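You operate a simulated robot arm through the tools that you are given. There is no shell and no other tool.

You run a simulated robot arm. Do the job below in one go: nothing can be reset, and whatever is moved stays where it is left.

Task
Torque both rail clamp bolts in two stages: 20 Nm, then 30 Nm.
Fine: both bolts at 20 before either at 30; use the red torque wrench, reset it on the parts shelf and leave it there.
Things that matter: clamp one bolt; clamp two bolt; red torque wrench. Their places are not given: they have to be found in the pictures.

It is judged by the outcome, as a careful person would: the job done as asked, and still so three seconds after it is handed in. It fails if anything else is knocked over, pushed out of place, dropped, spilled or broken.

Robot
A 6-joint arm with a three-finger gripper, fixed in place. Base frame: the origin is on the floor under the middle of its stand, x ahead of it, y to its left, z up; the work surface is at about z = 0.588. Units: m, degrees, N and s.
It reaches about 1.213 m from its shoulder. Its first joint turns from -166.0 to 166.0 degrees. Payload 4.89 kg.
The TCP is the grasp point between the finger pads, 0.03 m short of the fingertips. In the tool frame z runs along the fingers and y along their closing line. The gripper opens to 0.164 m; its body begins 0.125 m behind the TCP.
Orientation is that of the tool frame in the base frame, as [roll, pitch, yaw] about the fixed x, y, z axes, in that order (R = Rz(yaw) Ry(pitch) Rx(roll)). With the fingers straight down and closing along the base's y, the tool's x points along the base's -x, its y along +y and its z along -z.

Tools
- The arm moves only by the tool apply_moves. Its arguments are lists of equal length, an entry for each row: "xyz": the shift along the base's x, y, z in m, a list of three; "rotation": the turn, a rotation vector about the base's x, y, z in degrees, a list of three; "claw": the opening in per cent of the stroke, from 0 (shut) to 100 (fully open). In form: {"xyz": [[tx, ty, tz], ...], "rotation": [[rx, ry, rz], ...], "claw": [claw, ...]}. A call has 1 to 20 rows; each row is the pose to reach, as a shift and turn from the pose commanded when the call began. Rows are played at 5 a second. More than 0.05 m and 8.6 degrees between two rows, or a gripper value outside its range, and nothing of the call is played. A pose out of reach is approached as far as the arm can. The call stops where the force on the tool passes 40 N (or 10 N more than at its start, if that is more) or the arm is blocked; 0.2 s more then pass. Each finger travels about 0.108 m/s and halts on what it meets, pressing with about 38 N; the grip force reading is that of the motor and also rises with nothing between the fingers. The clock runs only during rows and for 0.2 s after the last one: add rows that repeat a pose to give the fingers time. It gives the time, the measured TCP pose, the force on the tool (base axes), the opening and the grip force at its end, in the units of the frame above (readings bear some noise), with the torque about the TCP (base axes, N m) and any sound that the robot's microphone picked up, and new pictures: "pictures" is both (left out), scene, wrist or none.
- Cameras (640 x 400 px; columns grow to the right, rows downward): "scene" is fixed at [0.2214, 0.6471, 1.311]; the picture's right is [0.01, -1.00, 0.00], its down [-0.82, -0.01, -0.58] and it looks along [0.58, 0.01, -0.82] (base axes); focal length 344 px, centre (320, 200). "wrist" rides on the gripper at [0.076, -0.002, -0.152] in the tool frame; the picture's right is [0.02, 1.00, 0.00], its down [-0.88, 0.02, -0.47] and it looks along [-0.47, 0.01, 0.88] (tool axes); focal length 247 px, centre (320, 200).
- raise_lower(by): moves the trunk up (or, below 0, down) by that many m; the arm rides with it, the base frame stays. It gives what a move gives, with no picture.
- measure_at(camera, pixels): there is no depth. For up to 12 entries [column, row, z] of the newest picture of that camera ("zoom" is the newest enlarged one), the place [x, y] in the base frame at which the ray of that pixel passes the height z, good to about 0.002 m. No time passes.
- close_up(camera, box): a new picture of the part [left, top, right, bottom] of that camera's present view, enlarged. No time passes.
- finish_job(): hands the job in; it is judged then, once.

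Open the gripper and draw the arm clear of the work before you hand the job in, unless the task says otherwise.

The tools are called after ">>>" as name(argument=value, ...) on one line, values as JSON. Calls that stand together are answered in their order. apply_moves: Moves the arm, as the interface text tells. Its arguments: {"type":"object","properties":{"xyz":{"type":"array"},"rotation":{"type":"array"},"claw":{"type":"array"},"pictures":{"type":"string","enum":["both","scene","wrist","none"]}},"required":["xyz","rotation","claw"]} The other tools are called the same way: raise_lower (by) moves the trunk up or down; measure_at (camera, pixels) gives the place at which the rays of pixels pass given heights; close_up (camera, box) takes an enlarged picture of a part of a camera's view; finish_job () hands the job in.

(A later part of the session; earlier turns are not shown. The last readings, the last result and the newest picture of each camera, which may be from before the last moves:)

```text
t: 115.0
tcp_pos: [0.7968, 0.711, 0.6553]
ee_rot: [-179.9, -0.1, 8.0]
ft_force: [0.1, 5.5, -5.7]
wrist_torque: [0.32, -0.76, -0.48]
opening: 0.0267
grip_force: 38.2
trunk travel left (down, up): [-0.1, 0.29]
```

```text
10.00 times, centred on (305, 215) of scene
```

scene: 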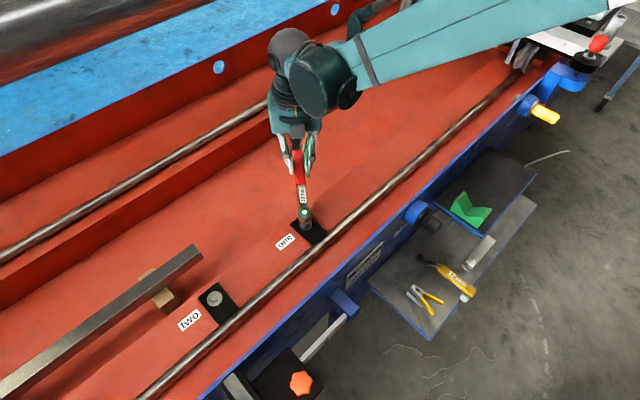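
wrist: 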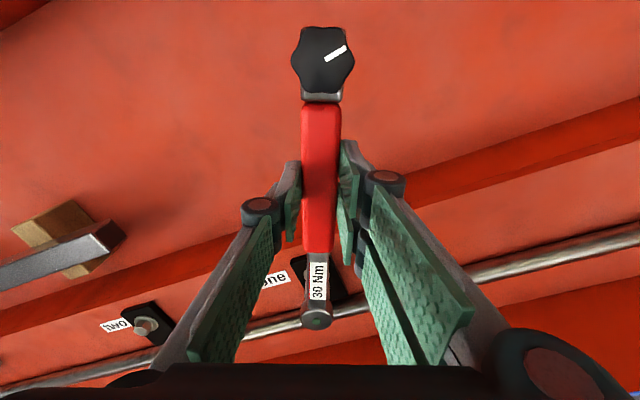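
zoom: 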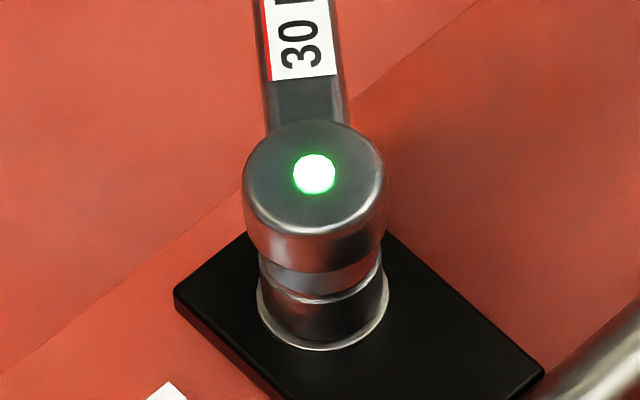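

The lamp is lit with 30 Nm set: bolt one is at 30 Nm. I back off 1.5° and lift clear.

>>> apply_moves(xyz=[[-0.0003, 0.0019, 0], [-0.0006, 0.0039, 0.002], [-0.0006, 0.0039, 0.006], [-0.0006, 0.0039, 0.012], [-0.0006, 0.0039, 0.03], [-0.0006, 0.0039, 0.06], [-0.0006, 0.0039, 0.08], [-0.0006, 0.0039, 0.08]], rotation=[[0, 0, 0.8], [0, 0, 1.5], [0, 0, 1.5], [0, 0, 1.5], [0, 0, 1.5], [0, 0, 1.5], [0, 0, 1.5], [0, 0, 1.5]], claw=[0, 0, 0, 0, 0, 0, 0, 0], pictures="both")

>>> close_up(camera="scene", box=[293, 212, 317, 232])

>>> close_up(camera="wrist", box=[260, 250, 380, 360])

```text
t: 116.8
tcp_pos: [0.7959, 0.715, 0.7356]
ee_rot: [-179.8, 0.0, 9.5]
ft_force: [-0.2, -0.1, -3.6]
wrist_torque: [0.02, -0.14, 0.01]
opening: 0.0267
grip_force: 38.2
trunk travel left (down, up): [-0.1, 0.29]
```

scene: 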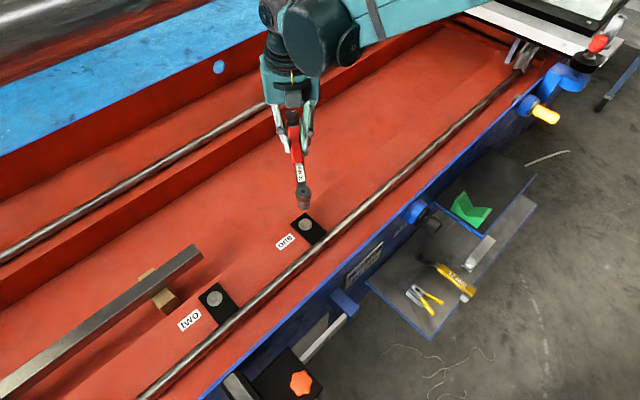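
wrist: 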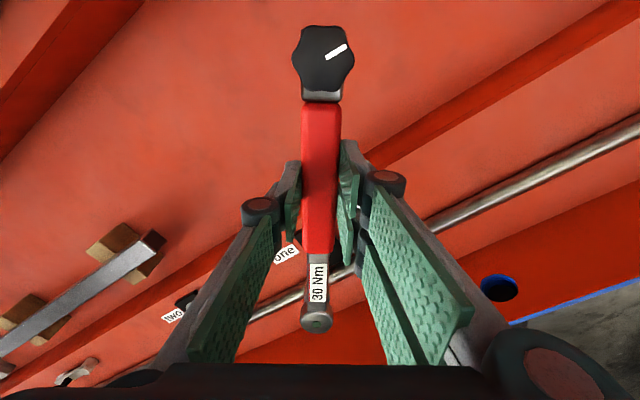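

```text
16.00 times, centred on (305, 222) of scene
```

zoom: 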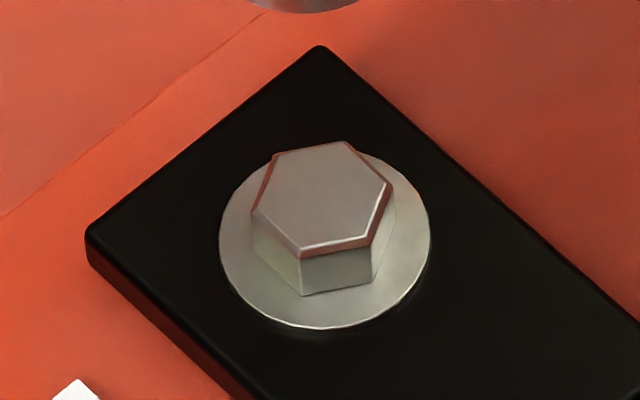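

```text
3.64 times, centred on (320, 305) of wrist
```

zoom: 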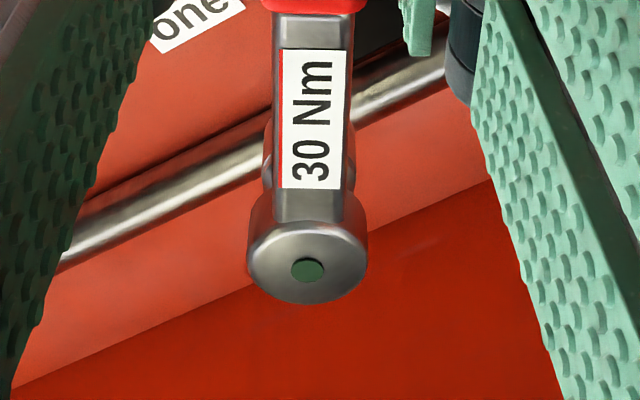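

Bolt one is done at 30 Nm. The wrench has pitched ~1.35° head-up; I correct that while moving over to bolt two at φ=-30.3°, where its hex (corners at -0.3°) should accept the socket.

>>> apply_moves(xyz=[[-0.0338, 0.0141, 0], [-0.0677, 0.0282, 0], [-0.1015, 0.0423, 0], [-0.1353, 0.0563, 0], [-0.1692, 0.0704, 0], [-0.203, 0.0845, 0], [-0.203, 0.0845, -0.025], [-0.203, 0.0845, -0.05], [-0.203, 0.0845, -0.05]], rotation=[[0, -0.2, -6.7], [0, -0.4, -13.4], [-0.1, -0.6, -20.1], [-0.1, -0.9, -26.8], [-0.2, -1.1, -33.5], [-0.25, -1.35, -39.8], [-0.25, -1.35, -39.8], [-0.25, -1.35, -39.8], [-0.25, -1.35, -39.8]], claw=[0, 0, 0, 0, 0, 0, 0, 0, 0], pictures="both")

>>> close_up(camera="scene", box=[203, 280, 227, 304])

>>> close_up(camera="wrist", box=[260, 250, 380, 360])

```text
t: 118.8
tcp_pos: [0.5933, 0.7996, 0.6857]
ee_rot: [-179.8, -1.3, -30.3]
ft_force: [0.2, -1.0, -3.2]
wrist_torque: [-0.04, -0.11, 0.03]
opening: 0.0266
grip_force: 38.2
trunk travel left (down, up): [-0.1, 0.29]
```

scene: 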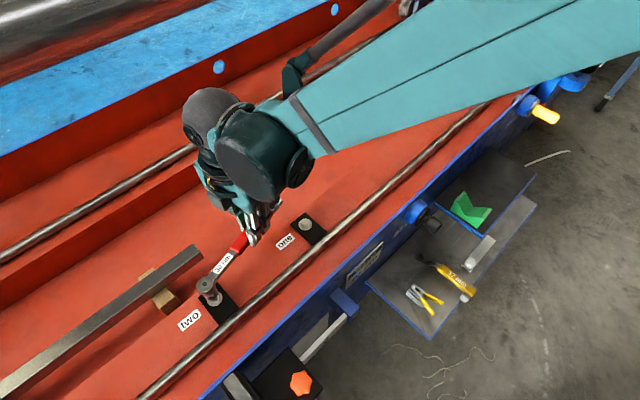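
wrist: 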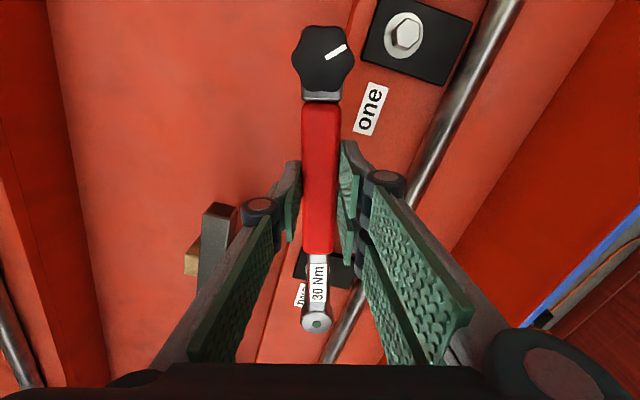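

```text
16.00 times, centred on (215, 292) of scene
```

zoom: 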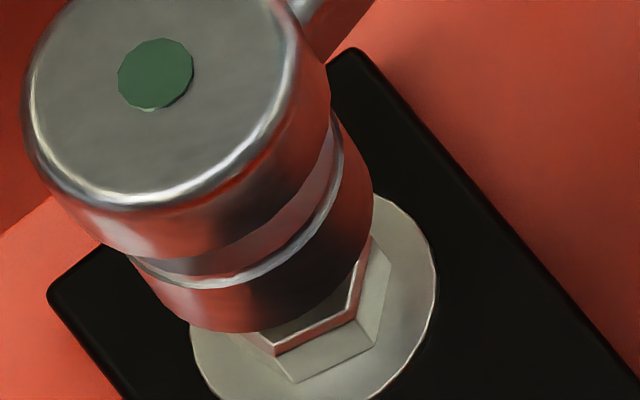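

```text
3.64 times, centred on (320, 305) of wrist
```

zoom: 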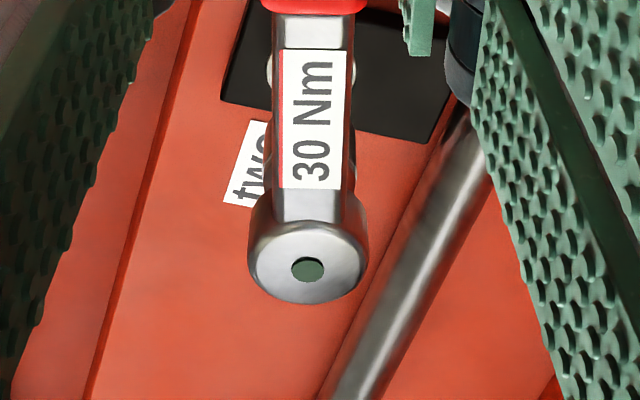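

Alignment over bolt two is within ~0.5 mm and the wrench is level (row ~324 minus tilt). I lower 13 mm and re-check.

>>> apply_moves(xyz=[[-0.0003, 0, -0.004], [-0.0003, 0, -0.009], [-0.0003, 0, -0.0135], [-0.0003, 0, -0.0135]], rotation=[[0, 0, 0], [0, 0, 0], [0, 0, 0], [0, 0, 0]], claw=[0, 0, 0, 0], pictures="scene")

>>> close_up(camera="scene", box=[203, 282, 227, 306])

```text
t: 119.8
tcp_pos: [0.5927, 0.7997, 0.6712]
ee_rot: [-179.8, -1.3, -30.2]
ft_force: [-0.2, 0.2, -3.7]
wrist_torque: [-0.04, -0.1, -0.01]
opening: 0.0265
grip_force: 38.0
trunk travel left (down, up): [-0.1, 0.29]
```

scene: 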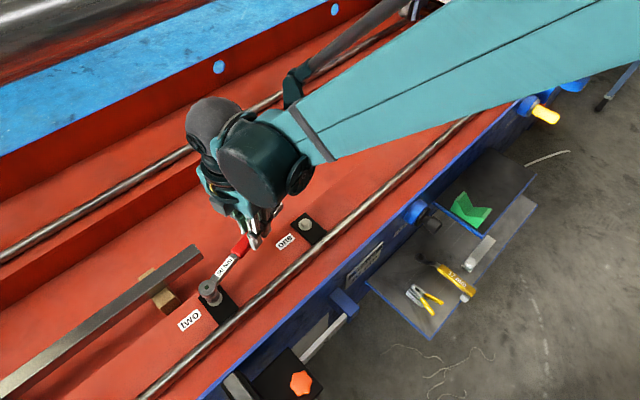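

```text
16.00 times, centred on (215, 294) of scene
```

zoom: 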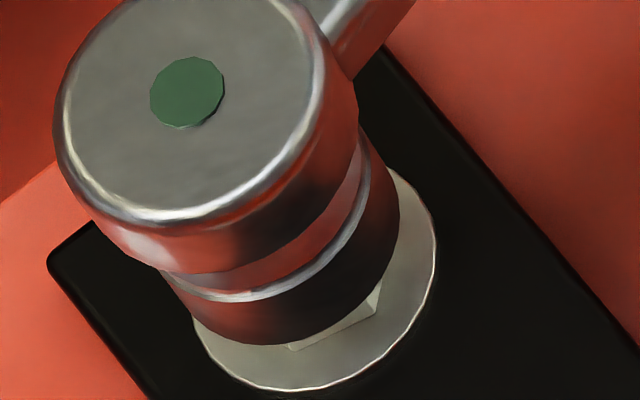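

The socket appears ~0.7 mm short in x; I shift +0.7 mm x, +0.3 mm y and lower 8 mm in small steps.

>>> apply_moves(xyz=[[0.0007, 0.0003, -0.002], [0.0007, 0.0003, -0.004], [0.0007, 0.0003, -0.0055], [0.0007, 0.0003, -0.007], [0.0007, 0.0003, -0.008]], rotation=[[0, 0, 0], [0, 0, 0], [0, 0, 0], [0, 0, 0], [0, 0, 0]], claw=[0, 0, 0, 0, 0], pictures="scene")

>>> close_up(camera="scene", box=[203, 282, 227, 306])

```text
t: 121.0
tcp_pos: [0.5921, 0.8006, 0.6643]
ee_rot: [-179.8, -1.3, -30.3]
ft_force: [-1.4, 1.2, -3.3]
wrist_torque: [0.02, 0.02, -0.01]
opening: 0.0264
grip_force: 38.3
trunk travel left (down, up): [-0.1, 0.29]
```

scene: 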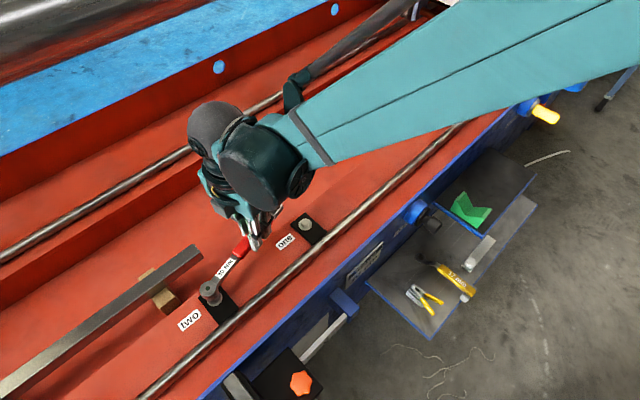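

```text
16.00 times, centred on (215, 294) of scene
```

zoom: 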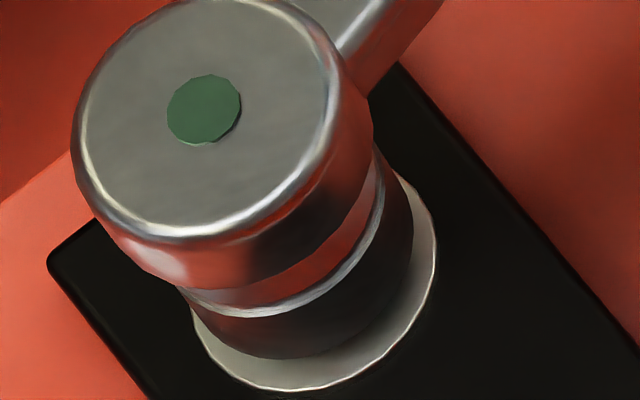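

Only ~2 N lateral; the rim is passing the hex top. I continue down 5 mm.

>>> apply_moves(xyz=[[-0.0001, 0.0001, -0.0015], [-0.0001, 0.0001, -0.003], [-0.0001, 0.0001, -0.0045], [-0.0001, 0.0001, -0.006]], rotation=[[0, 0, 0], [0, 0, 0], [0, 0, 0], [0, 0, 0]], claw=[0, 0, 0, 0], pictures="scene")

>>> close_up(camera="scene", box=[203, 282, 227, 306])

```text
t: 122.0
tcp_pos: [0.5924, 0.7984, 0.6574]
ee_rot: [-179.7, -1.4, -30.3]
ft_force: [0.2, 0.8, 2.1]
wrist_torque: [0.44, 0.6, -0.15]
opening: 0.0267
grip_force: 38.1
trunk travel left (down, up): [-0.1, 0.29]
```

scene: 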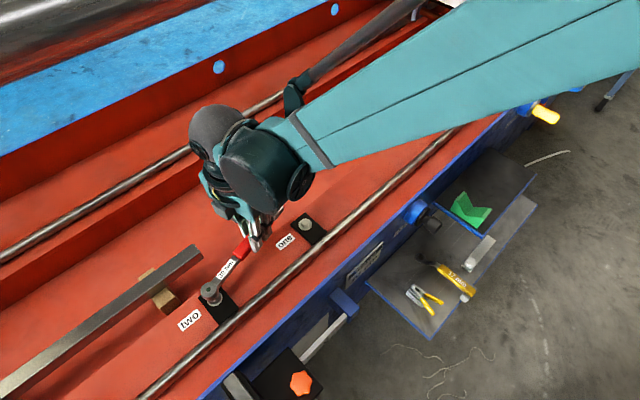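

```text
16.00 times, centred on (215, 294) of scene
```

zoom: 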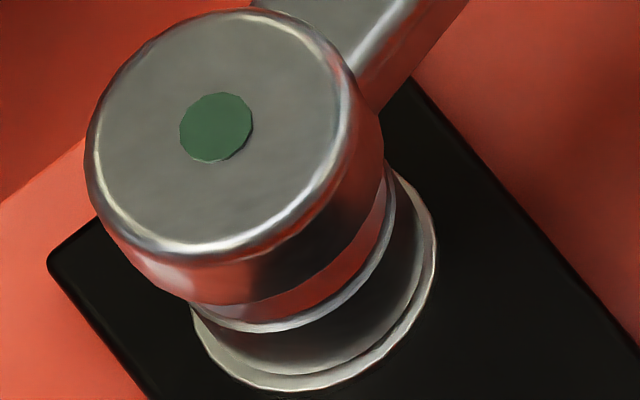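

Seated on bolt two. I begin the 30 Nm stage clockwise, -30°→-38°.

>>> apply_moves(xyz=[[0, 0, 0.0005], [-0.0037, -0.006, 0.0005], [-0.0081, -0.0124, 0.0005], [-0.0112, -0.0166, 0.0005]], rotation=[[0, 0, 0], [0, 0, -2.7], [0, 0, -5.7], [0, 0, -7.7]], claw=[0, 0, 0, 0], pictures="both")

>>> close_up(camera="scene", box=[195, 265, 235, 305])

>>> close_up(camera="wrist", box=[270, 0, 470, 130])

```text
t: 123.0
tcp_pos: [0.5822, 0.7837, 0.6569]
ee_rot: [-179.8, -1.4, -37.9]
ft_force: [-5.6, 2.7, -2.3]
wrist_torque: [0.02, 0.17, 0.37]
opening: 0.0267
grip_force: 38.5
trunk travel left (down, up): [-0.1, 0.29]
```

scene: 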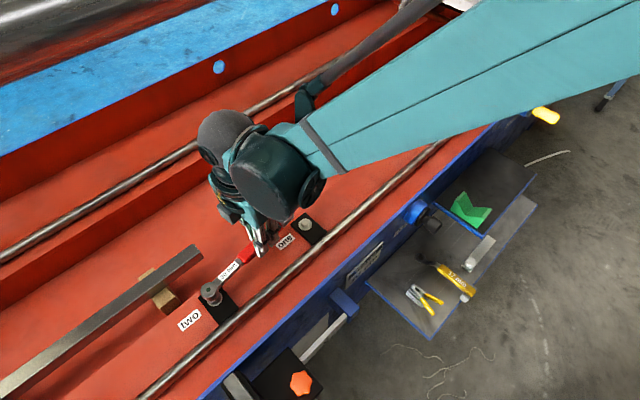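
wrist: 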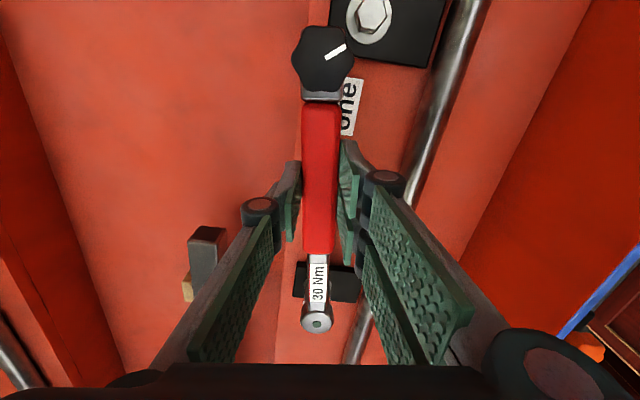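

```text
10.00 times, centred on (215, 285) of scene
```

zoom: 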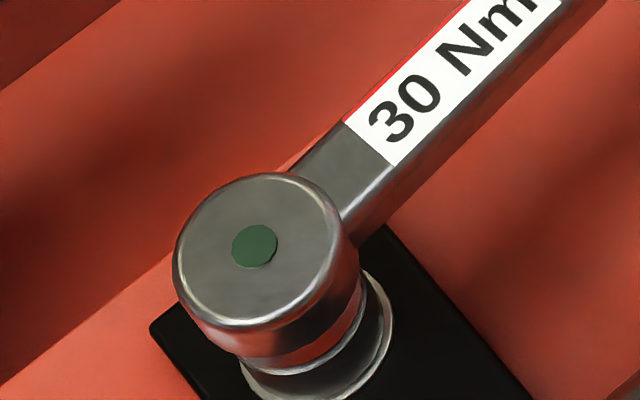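

```text
3.08 times, centred on (370, 65) of wrist
```

zoom: 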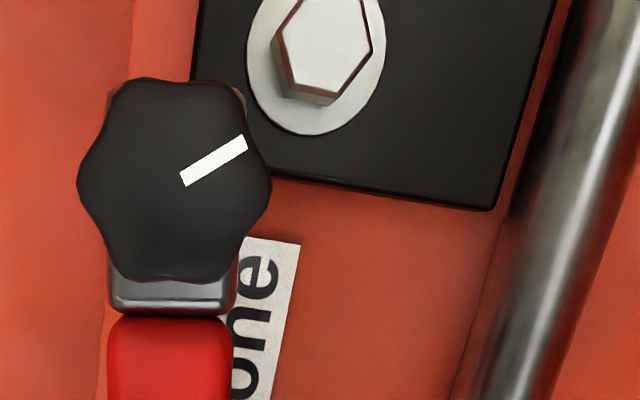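

Torque is starting (~0.2 N m), lamp off; the tail clears bolt one. I continue 6° more with a 0.5 mm inward correction.

>>> apply_moves(xyz=[[-0.0055, -0.0059, 0], [-0.0108, -0.0117, 0]], rotation=[[0, 0, -3.1], [0, 0, -6.1]], claw=[0, 0], pictures="both")

>>> close_up(camera="scene", box=[195, 265, 235, 305])

>>> close_up(camera="wrist", box=[270, 0, 470, 130])

```text
t: 123.6
tcp_pos: [0.5711, 0.7714, 0.6586]
ee_rot: [-179.8, -1.4, -44.2]
ft_force: [-2.7, 2.5, -6.0]
wrist_torque: [-0.49, -0.46, 0.39]
opening: 0.0265
grip_force: 37.9
trunk travel left (down, up): [-0.1, 0.29]
```

scene: 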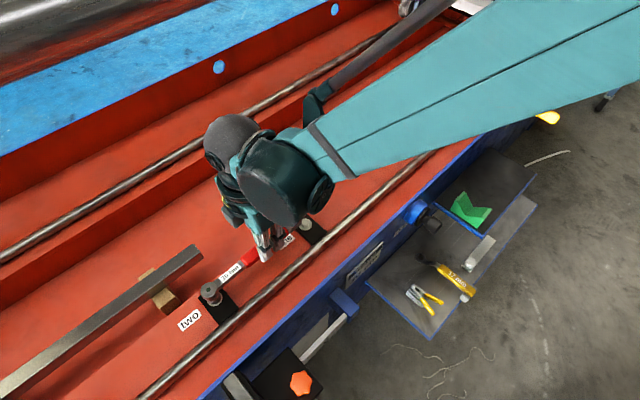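
wrist: 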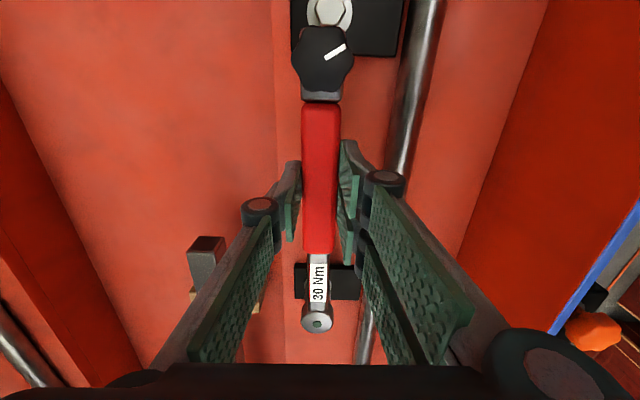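

```text
10.00 times, centred on (215, 285) of scene
```

zoom: 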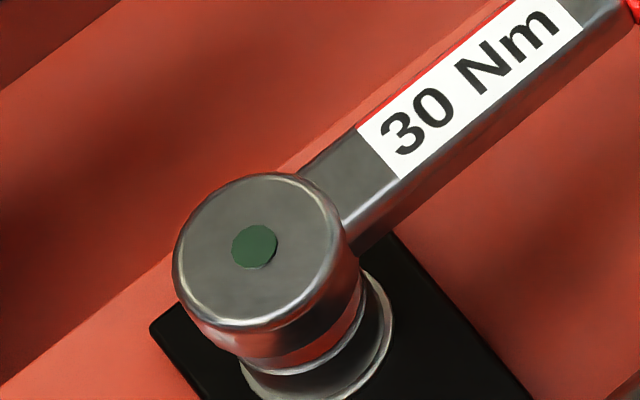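

```text
3.08 times, centred on (370, 65) of wrist
```

zoom: 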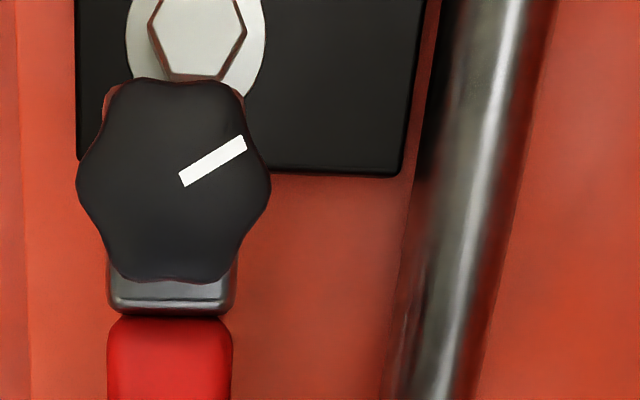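

Torque rises (~0.4 N m), lamp still off. I continue 3° more in 1.5° steps, 1 mm lower to stay seated.

>>> apply_moves(xyz=[[-0.0028, -0.0028, -0.0008], [-0.0056, -0.0055, -0.0008]], rotation=[[0, 0, -1.5], [0, 0, -3]], claw=[0, 0], pictures="both")

>>> close_up(camera="scene", box=[195, 265, 235, 305])

```text
t: 124.2
tcp_pos: [0.5653, 0.7657, 0.659]
ee_rot: [-179.7, -1.4, -47.2]
ft_force: [0.2, 4.4, 7.3]
wrist_torque: [0.84, 0.63, -0.22]
opening: 0.0267
grip_force: 38.1
trunk travel left (down, up): [-0.1, 0.29]
```

scene: 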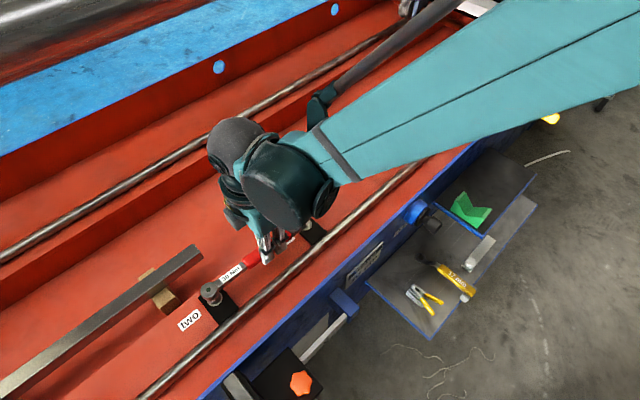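
wrist: 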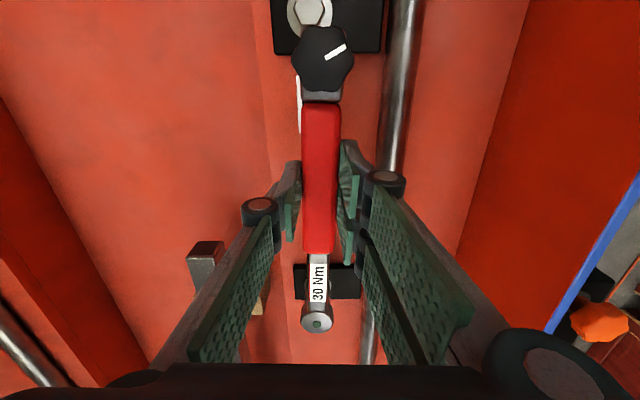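

```text
10.00 times, centred on (215, 285) of scene
```

zoom: 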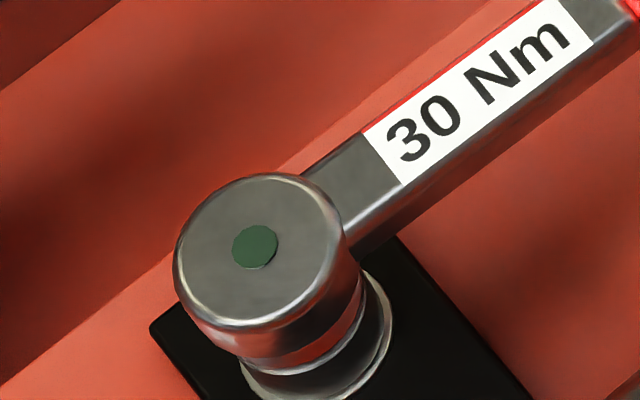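

Lamp still off. I continue another 3°, easing up 0.7 mm.

>>> apply_moves(xyz=[[-0.0029, -0.0026, 0.0007], [-0.0059, -0.0052, 0.0007]], rotation=[[0, 0, -1.5], [0, 0, -3]], claw=[0, 0], pictures="both")

>>> close_up(camera="scene", box=[195, 265, 235, 305])

>>> close_up(camera="wrist", box=[260, 0, 440, 240])

```text
t: 124.8
tcp_pos: [0.5604, 0.7609, 0.6579]
ee_rot: [-179.9, -1.4, -50.1]
ft_force: [3.3, 1.0, -3.5]
wrist_torque: [-0.36, -0.4, -0.07]
opening: 0.0265
grip_force: 37.7
trunk travel left (down, up): [-0.1, 0.29]
```

scene: 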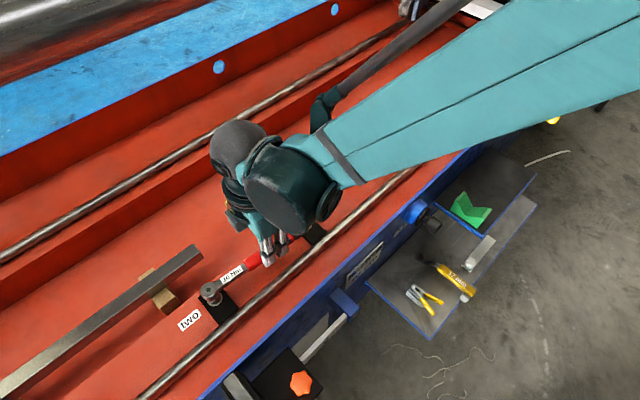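
wrist: 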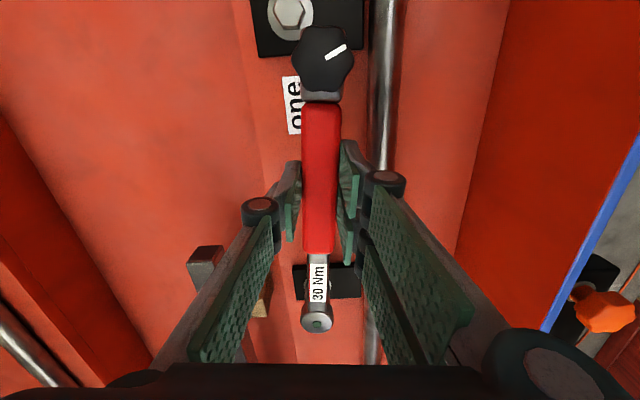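

```text
10.00 times, centred on (215, 285) of scene
```

zoom: 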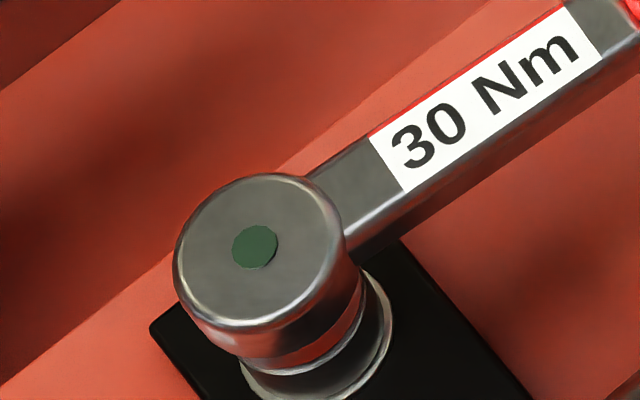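

```text
1.67 times, centred on (350, 120) of wrist
```

zoom: 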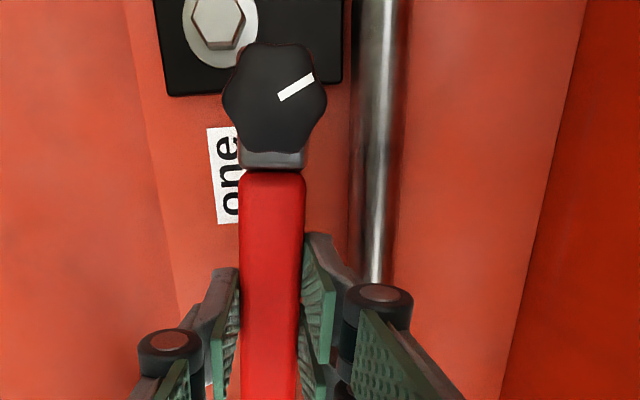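

Still off at -50° with torque ~0.4 N m. I continue in 1.5° steps another 3°.

>>> apply_moves(xyz=[[-0.003, -0.0025, 0], [-0.0062, -0.0049, 0]], rotation=[[0, 0, -1.5], [0, 0, -3]], claw=[0, 0], pictures="both")

>>> close_up(camera="scene", box=[195, 265, 235, 305])

```text
t: 125.4
tcp_pos: [0.5542, 0.7561, 0.658]
ee_rot: [-179.9, -1.5, -53.4]
ft_force: [4.8, -4.0, -3.1]
wrist_torque: [-0.6, -0.44, 0.05]
opening: 0.0267
grip_force: 37.9
trunk travel left (down, up): [-0.1, 0.29]
```

scene: 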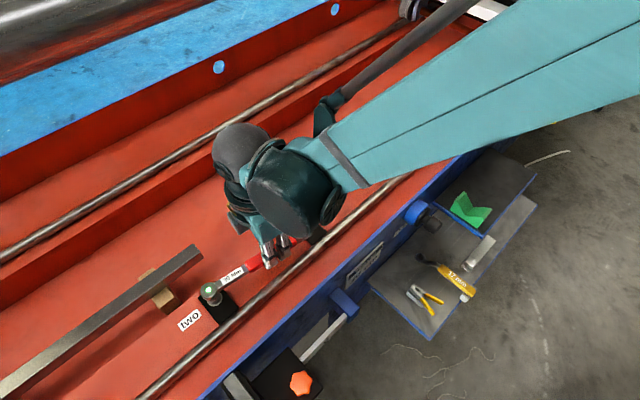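
wrist: 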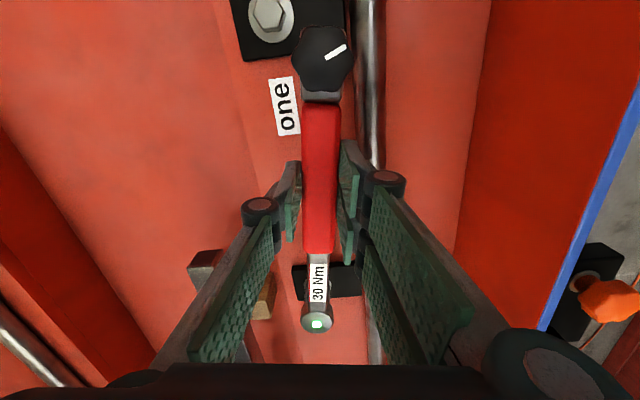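

```text
10.00 times, centred on (215, 285) of scene
```

zoom: 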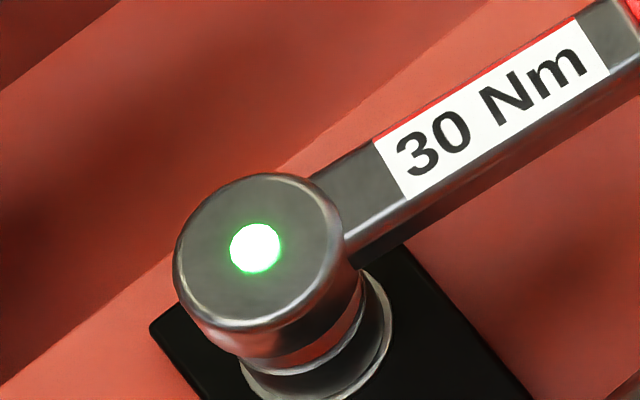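

The lamp is lit: bolt two is at 30 Nm. I back off 1.5° and lift straight up.

>>> apply_moves(xyz=[[0.0016, 0.0012, 0], [0.0031, 0.0024, 0.002], [0.0031, 0.0024, 0.006], [0.0031, 0.0024, 0.012], [0.0031, 0.0024, 0.03], [0.0031, 0.0024, 0.06], [0.0031, 0.0024, 0.1], [0.0031, 0.0024, 0.15], [0.0031, 0.0024, 0.15]], rotation=[[0, 0, 0.8], [0, 0, 1.5], [0, 0, 1.5], [0, 0, 1.5], [0, 0, 1.5], [0, 0, 1.5], [0, 0, 1.5], [0, 0, 1.5], [0, 0, 1.5]], claw=[0, 0, 0, 0, 0, 0, 0, 0, 0], pictures="both")

>>> close_up(camera="wrist", box=[260, 250, 380, 360])

>>> close_up(camera="scene", box=[203, 286, 227, 310])

```text
t: 127.4
tcp_pos: [0.5573, 0.7574, 0.8084]
ee_rot: [-179.8, -1.4, -51.6]
ft_force: [0.2, -0.7, -3.4]
wrist_torque: [-0.09, -0.09, 0.02]
opening: 0.0268
grip_force: 38.2
trunk travel left (down, up): [-0.1, 0.29]
```

scene: 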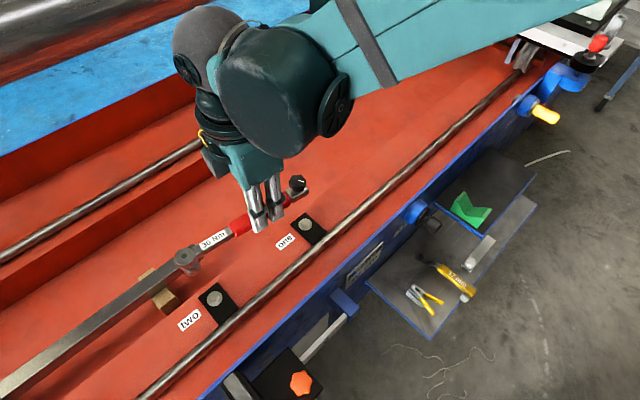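
wrist: 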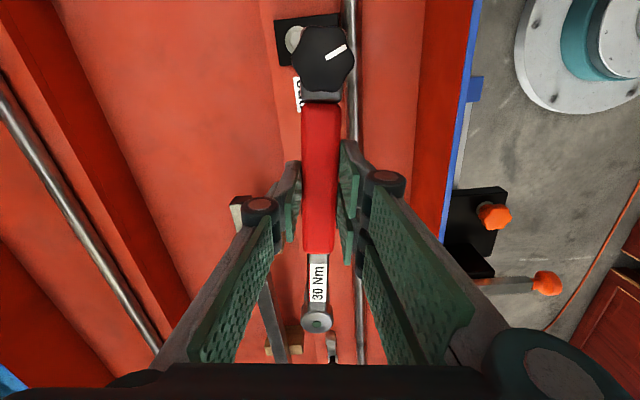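

```text
3.64 times, centred on (320, 305) of wrist
```

zoom: 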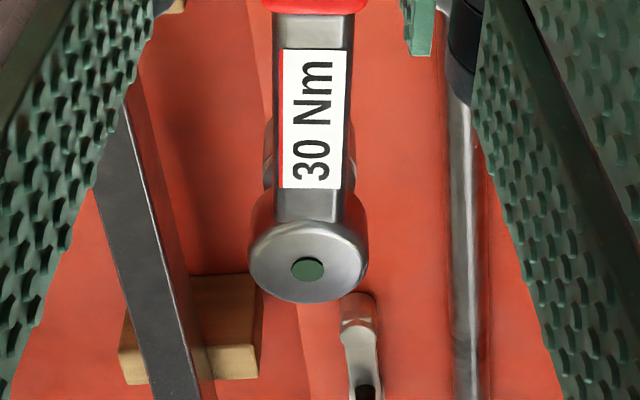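

```text
16.00 times, centred on (215, 298) of scene
```

zoom: 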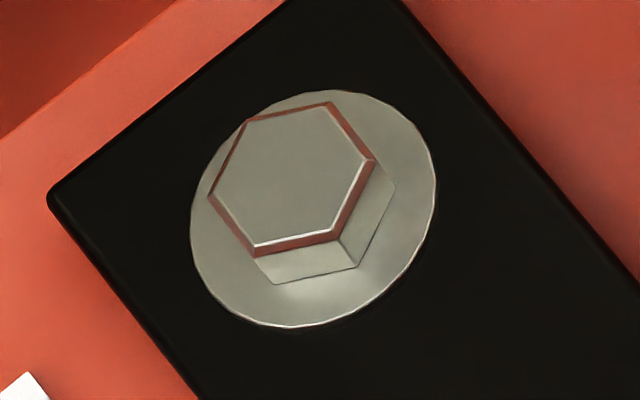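

Both bolts have reached 30 Nm. The wrench is level in the grip; I carry it back toward the shelf cradle at z≈0.81, turning -173° on the way.

>>> apply_moves(xyz=[[0.0095, -0.0253, 0], [0.019, -0.0507, 0], [0.0284, -0.076, 0], [0.0379, -0.1014, 0], [0.0474, -0.1267, 0], [0.0569, -0.152, 0], [0.0664, -0.1774, 0], [0.0758, -0.2027, 0], [0.0853, -0.2281, 0], [0.0948, -0.2534, 0], [0.1043, -0.2787, 0]], rotation=[[0, 0, -8.2], [0, 0, -16.4], [0, 0, -24.6], [0, 0, -32.8], [0, 0, -41], [0, 0, -49.2], [0, 0, -57.4], [0, 0, -65.6], [0, 0, -73.8], [0, 0, -82], [0, 0, -90.2]], claw=[0, 0, 0, 0, 0, 0, 0, 0, 0, 0, 0], pictures="none")

>>> apply_moves(xyz=[[0.0095, -0.0253, 0], [0.019, -0.0507, 0], [0.0284, -0.076, 0], [0.0379, -0.1014, 0], [0.0474, -0.1267, 0], [0.0569, -0.152, 0], [0.0664, -0.1774, 0], [0.0758, -0.2027, 0], [0.0853, -0.2281, 0], [0.0947, -0.2534, 0], [0.0947, -0.2534, 0]], rotation=[[0, 0, -8.2], [0, 0, -16.4], [0, 0, -24.6], [0, 0, -32.8], [0, 0, -41], [0, 0, -49.2], [0, 0, -57.4], [0, 0, -65.6], [0, 0, -73.8], [0, 0, -82.3], [0, 0, -82.7]], claw=[0, 0, 0, 0, 0, 0, 0, 0, 0, 0, 0], pictures="both")

```text
t: 129.8
tcp_pos: [0.6605, 0.4801, 0.8071]
ee_rot: [-179.6, -1.4, -142.0]
ft_force: [-1.8, 0.4, -4.5]
wrist_torque: [-0.23, -0.03, 0.02]
opening: 0.0268
grip_force: 38.2
trunk travel left (down, up): [-0.1, 0.29]
```

```text
t: 132.2
tcp_pos: [0.7563, 0.2271, 0.8071]
ee_rot: [-179.7, -1.5, 135.3]
ft_force: [-0.3, 1.0, -4.8]
wrist_torque: [0.03, 0.06, 0.0]
opening: 0.0267
grip_force: 38.1
trunk travel left (down, up): [-0.1, 0.29]
```

scene: 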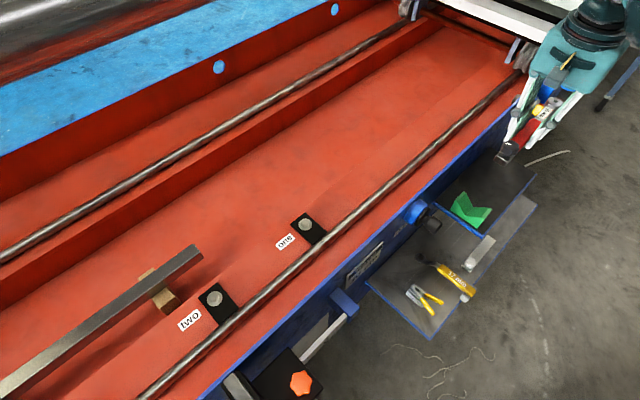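
wrist: 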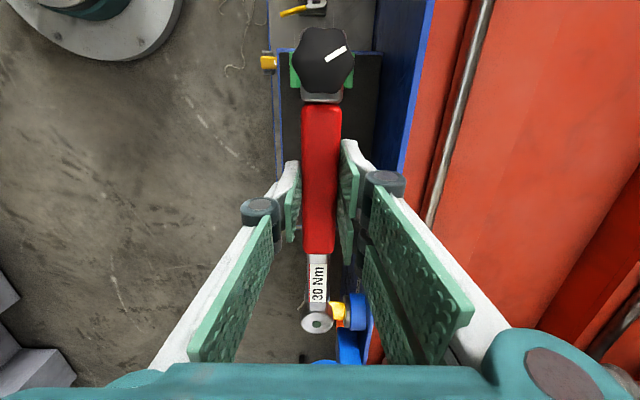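

Over the cradle at (0.7563,0.2265). I lower to z≈0.647 with a 1 mm y correction and check the tail over the V.

>>> apply_moves(xyz=[[0, -0.001, -0.03], [0, -0.001, -0.06], [0, -0.001, -0.09], [0, -0.001, -0.12], [0, -0.001, -0.145], [0, -0.001, -0.16], [0, -0.001, -0.16]], rotation=[[0, 0, 0.1], [0, 0, 0.1], [0, 0, 0.1], [0, 0, 0.1], [0, 0, 0.1], [0, 0, 0.1], [0, 0, 0.1]], claw=[0, 0, 0, 0, 0, 0, 0], pictures="both")

>>> close_up(camera="wrist", box=[240, 20, 400, 120])

>>> close_up(camera="scene", box=[440, 120, 550, 230])

```text
t: 133.8
tcp_pos: [0.7554, 0.2256, 0.6484]
ee_rot: [-179.8, -1.6, 135.6]
ft_force: [0.3, 0.0, -3.4]
wrist_torque: [0.07, 0.09, -0.01]
opening: 0.0268
grip_force: 38.6
trunk travel left (down, up): [-0.1, 0.29]
```

scene: 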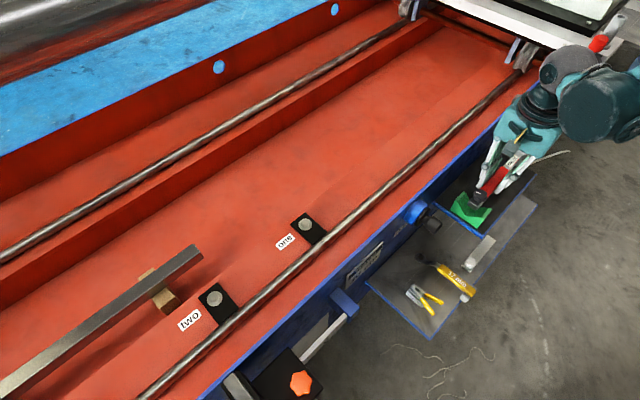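
wrist: 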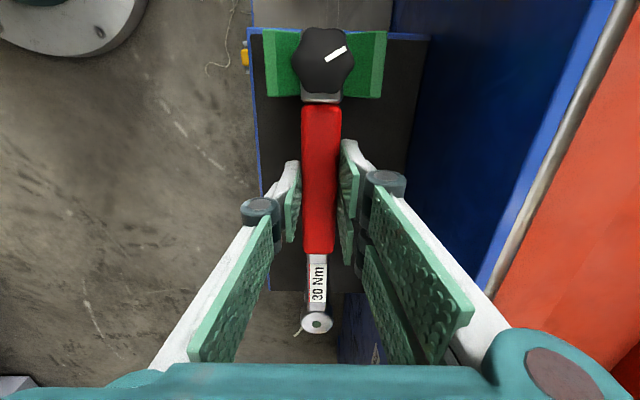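

```text
4.00 times, centred on (320, 70) of wrist
```

zoom: 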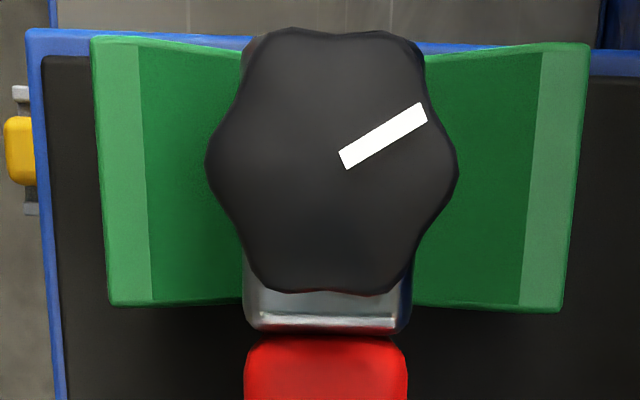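

```text
3.64 times, centred on (495, 175) of scene
```

zoom: 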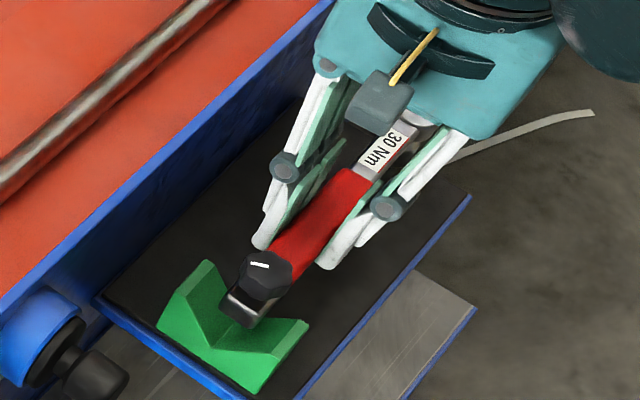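

The tail is about 1.5 mm off the V's centre, which I correct by (+0.8,+0.8) mm, then lower slowly until it rests.

>>> apply_moves(xyz=[[0.0008, 0.0008, -0.004], [0.0008, 0.0008, -0.008], [0.0008, 0.0008, -0.012], [0.0008, 0.0008, -0.015], [0.0008, 0.0008, -0.0175], [0.0008, 0.0008, -0.0195]], rotation=[[0, 0, 0], [0, 0, 0], [0, 0, 0], [0, 0, 0], [0, 0, 0], [0, 0, 0]], claw=[0, 0, 0, 0, 0, 0], pictures="none")

```text
t: 135.2
tcp_pos: [0.7558, 0.2258, 0.6302]
ee_rot: [-179.7, -1.4, 135.6]
ft_force: [0.0, -0.4, 4.6]
wrist_torque: [-0.62, -0.69, 0.1]
opening: 0.0265
grip_force: 37.7
trunk travel left (down, up): [-0.1, 0.29]
```

The head touches first (8 N, torque shows head contact). I tilt 0.6° tail-down to let the tail settle in the V.

>>> apply_moves(xyz=[[0, 0, -0.0003], [0, 0, -0.0006], [0, 0, -0.0006]], rotation=[[-0.25, -0.25, 0], [-0.5, -0.5, 0], [-0.5, -0.5, 0]], claw=[0, 0, 0], pictures="wrist")

>>> close_up(camera="wrist", box=[240, 20, 400, 120])

>>> close_up(camera="scene", box=[450, 170, 520, 230])

```text
t: 136.0
tcp_pos: [0.756, 0.2259, 0.6281]
ee_rot: [-179.8, -0.6, 135.5]
ft_force: [-0.1, 4.1, 9.2]
wrist_torque: [1.04, 1.02, -0.22]
opening: 0.0264
grip_force: 38.4
trunk travel left (down, up): [-0.1, 0.29]
```

wrist: 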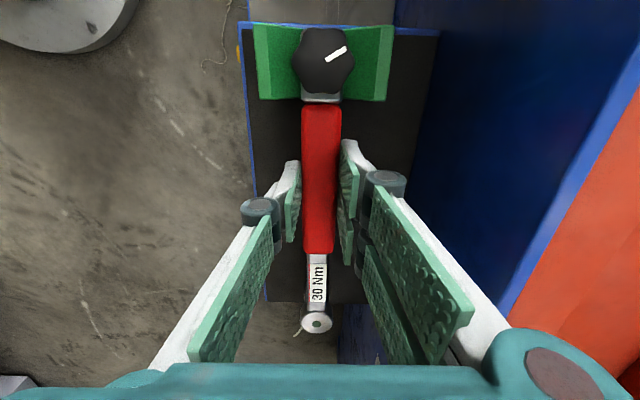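

```text
4.00 times, centred on (320, 70) of wrist
```

zoom: 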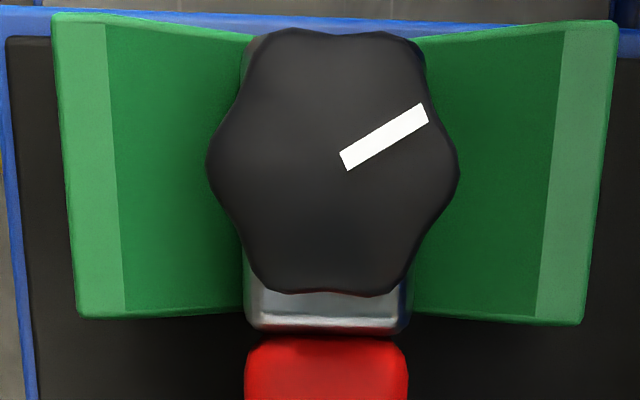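

```text
6.67 times, centred on (485, 200) of scene
```

zoom: 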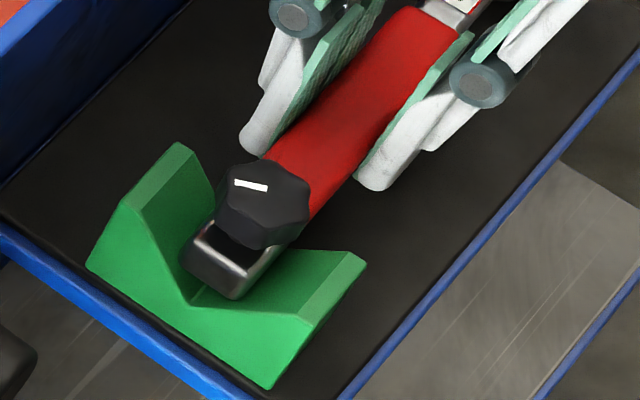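

Now the tail is pressed into the V as well. I relax 0.7 mm, then open the claw gradually and hold.

>>> apply_moves(xyz=[[0, 0.0003, 0.0007], [0, 0.0003, 0.0007], [0, 0.0003, 0.0007], [0, 0.0003, 0.0007], [0, 0.0003, 0.0007], [0, 0.0003, 0.0007], [0, 0.0003, 0.0007]], rotation=[[0.2, 0.2, 0], [0.2, 0.2, 0], [0.2, 0.2, 0], [0.2, 0.2, 0], [0.2, 0.2, 0], [0.2, 0.2, 0], [0.2, 0.2, 0]], claw=[0, 10, 16, 20, 26, 33, 33], pictures="both")

>>> close_up(camera="scene", box=[440, 120, 550, 230])

```text
t: 137.6
tcp_pos: [0.7557, 0.2267, 0.6287]
ee_rot: [-179.8, -1.0, 135.6]
ft_force: [-0.4, 0.6, -0.2]
wrist_torque: [-0.01, 0.0, 0.01]
opening: 0.0541
grip_force: 0.1
trunk travel left (down, up): [-0.1, 0.29]
```

scene: 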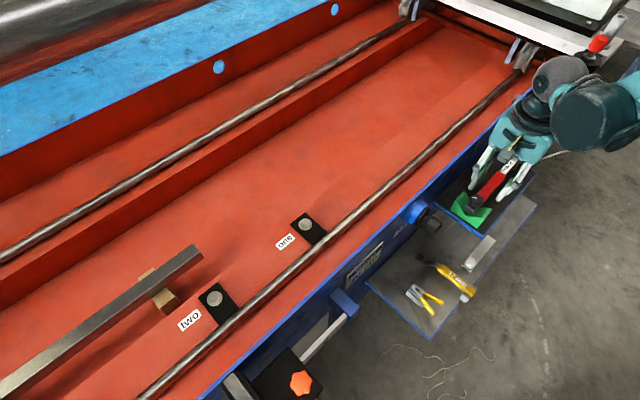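
wrist: 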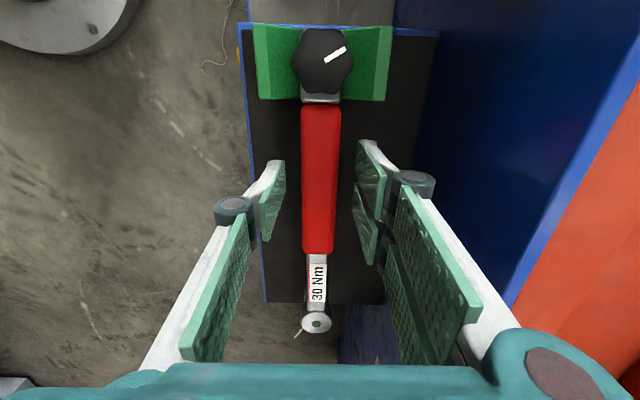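

```text
3.64 times, centred on (495, 175) of scene
```

zoom: 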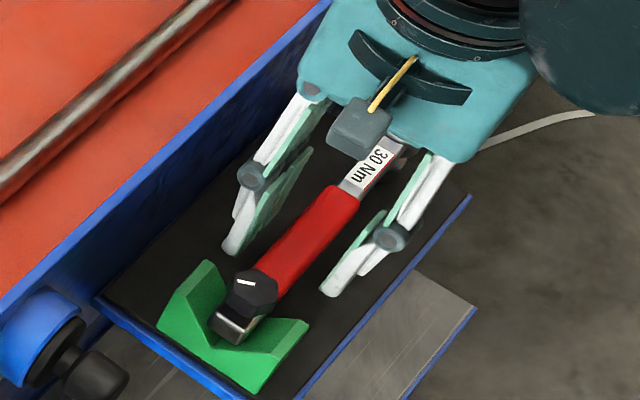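

The wrench rests in the cradle on the parts shelf. I raise the gripper straight up 20 cm and check that everything stays.

>>> apply_moves(xyz=[[0, 0, 0.02], [0, 0, 0.05], [0, 0, 0.09], [0, 0, 0.13], [0, 0, 0.17], [0, 0, 0.21], [0, 0, 0.25], [0, 0, 0.25]], rotation=[[0, 0, 0], [0, 0, 0], [0, 0, 0], [0, 0, 0], [0, 0, 0], [0, 0, 0], [0, 0, 0], [0, 0, 0]], claw=[33, 33, 33, 40, 50, 60, 60, 60], pictures="both")

>>> close_up(camera="scene", box=[440, 130, 550, 230])

>>> close_up(camera="scene", box=[180, 190, 340, 330])

```text
t: 139.4
tcp_pos: [0.7552, 0.2271, 0.8796]
ee_rot: [-179.7, -1.0, 135.5]
ft_force: [-0.6, 0.1, 0.0]
wrist_torque: [0.01, 0.03, -0.03]
opening: 0.0985
grip_force: 0.1
trunk travel left (down, up): [-0.1, 0.29]
```

scene: 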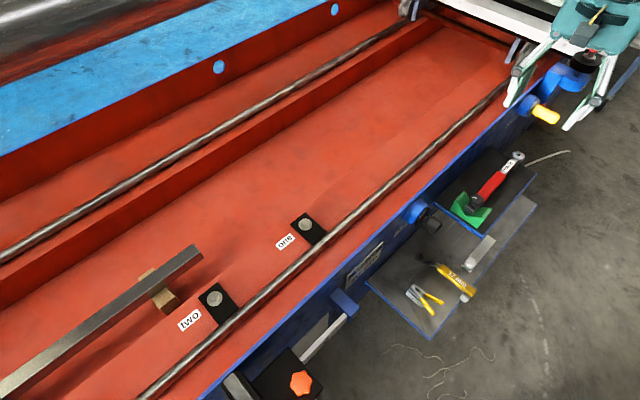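
wrist: 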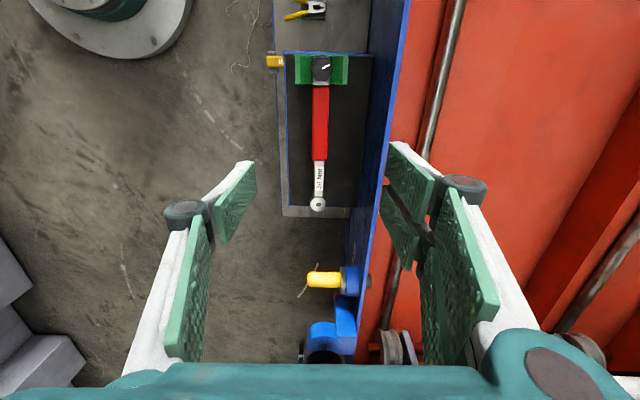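

```text
4.00 times, centred on (495, 180) of scene
```

zoom: 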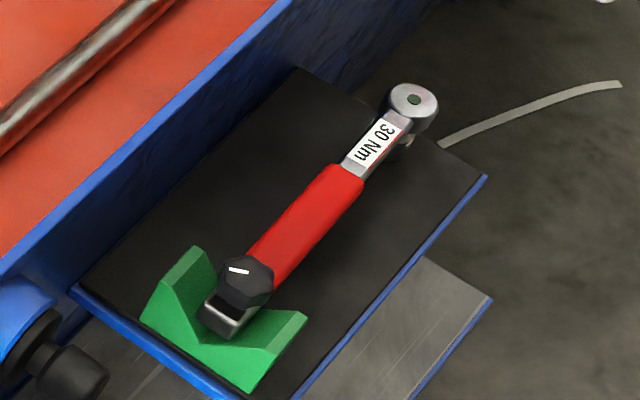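

```text
2.86 times, centred on (260, 260) of scene
```

zoom: 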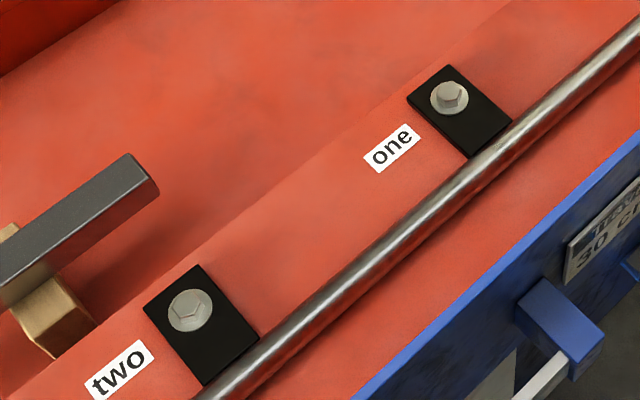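

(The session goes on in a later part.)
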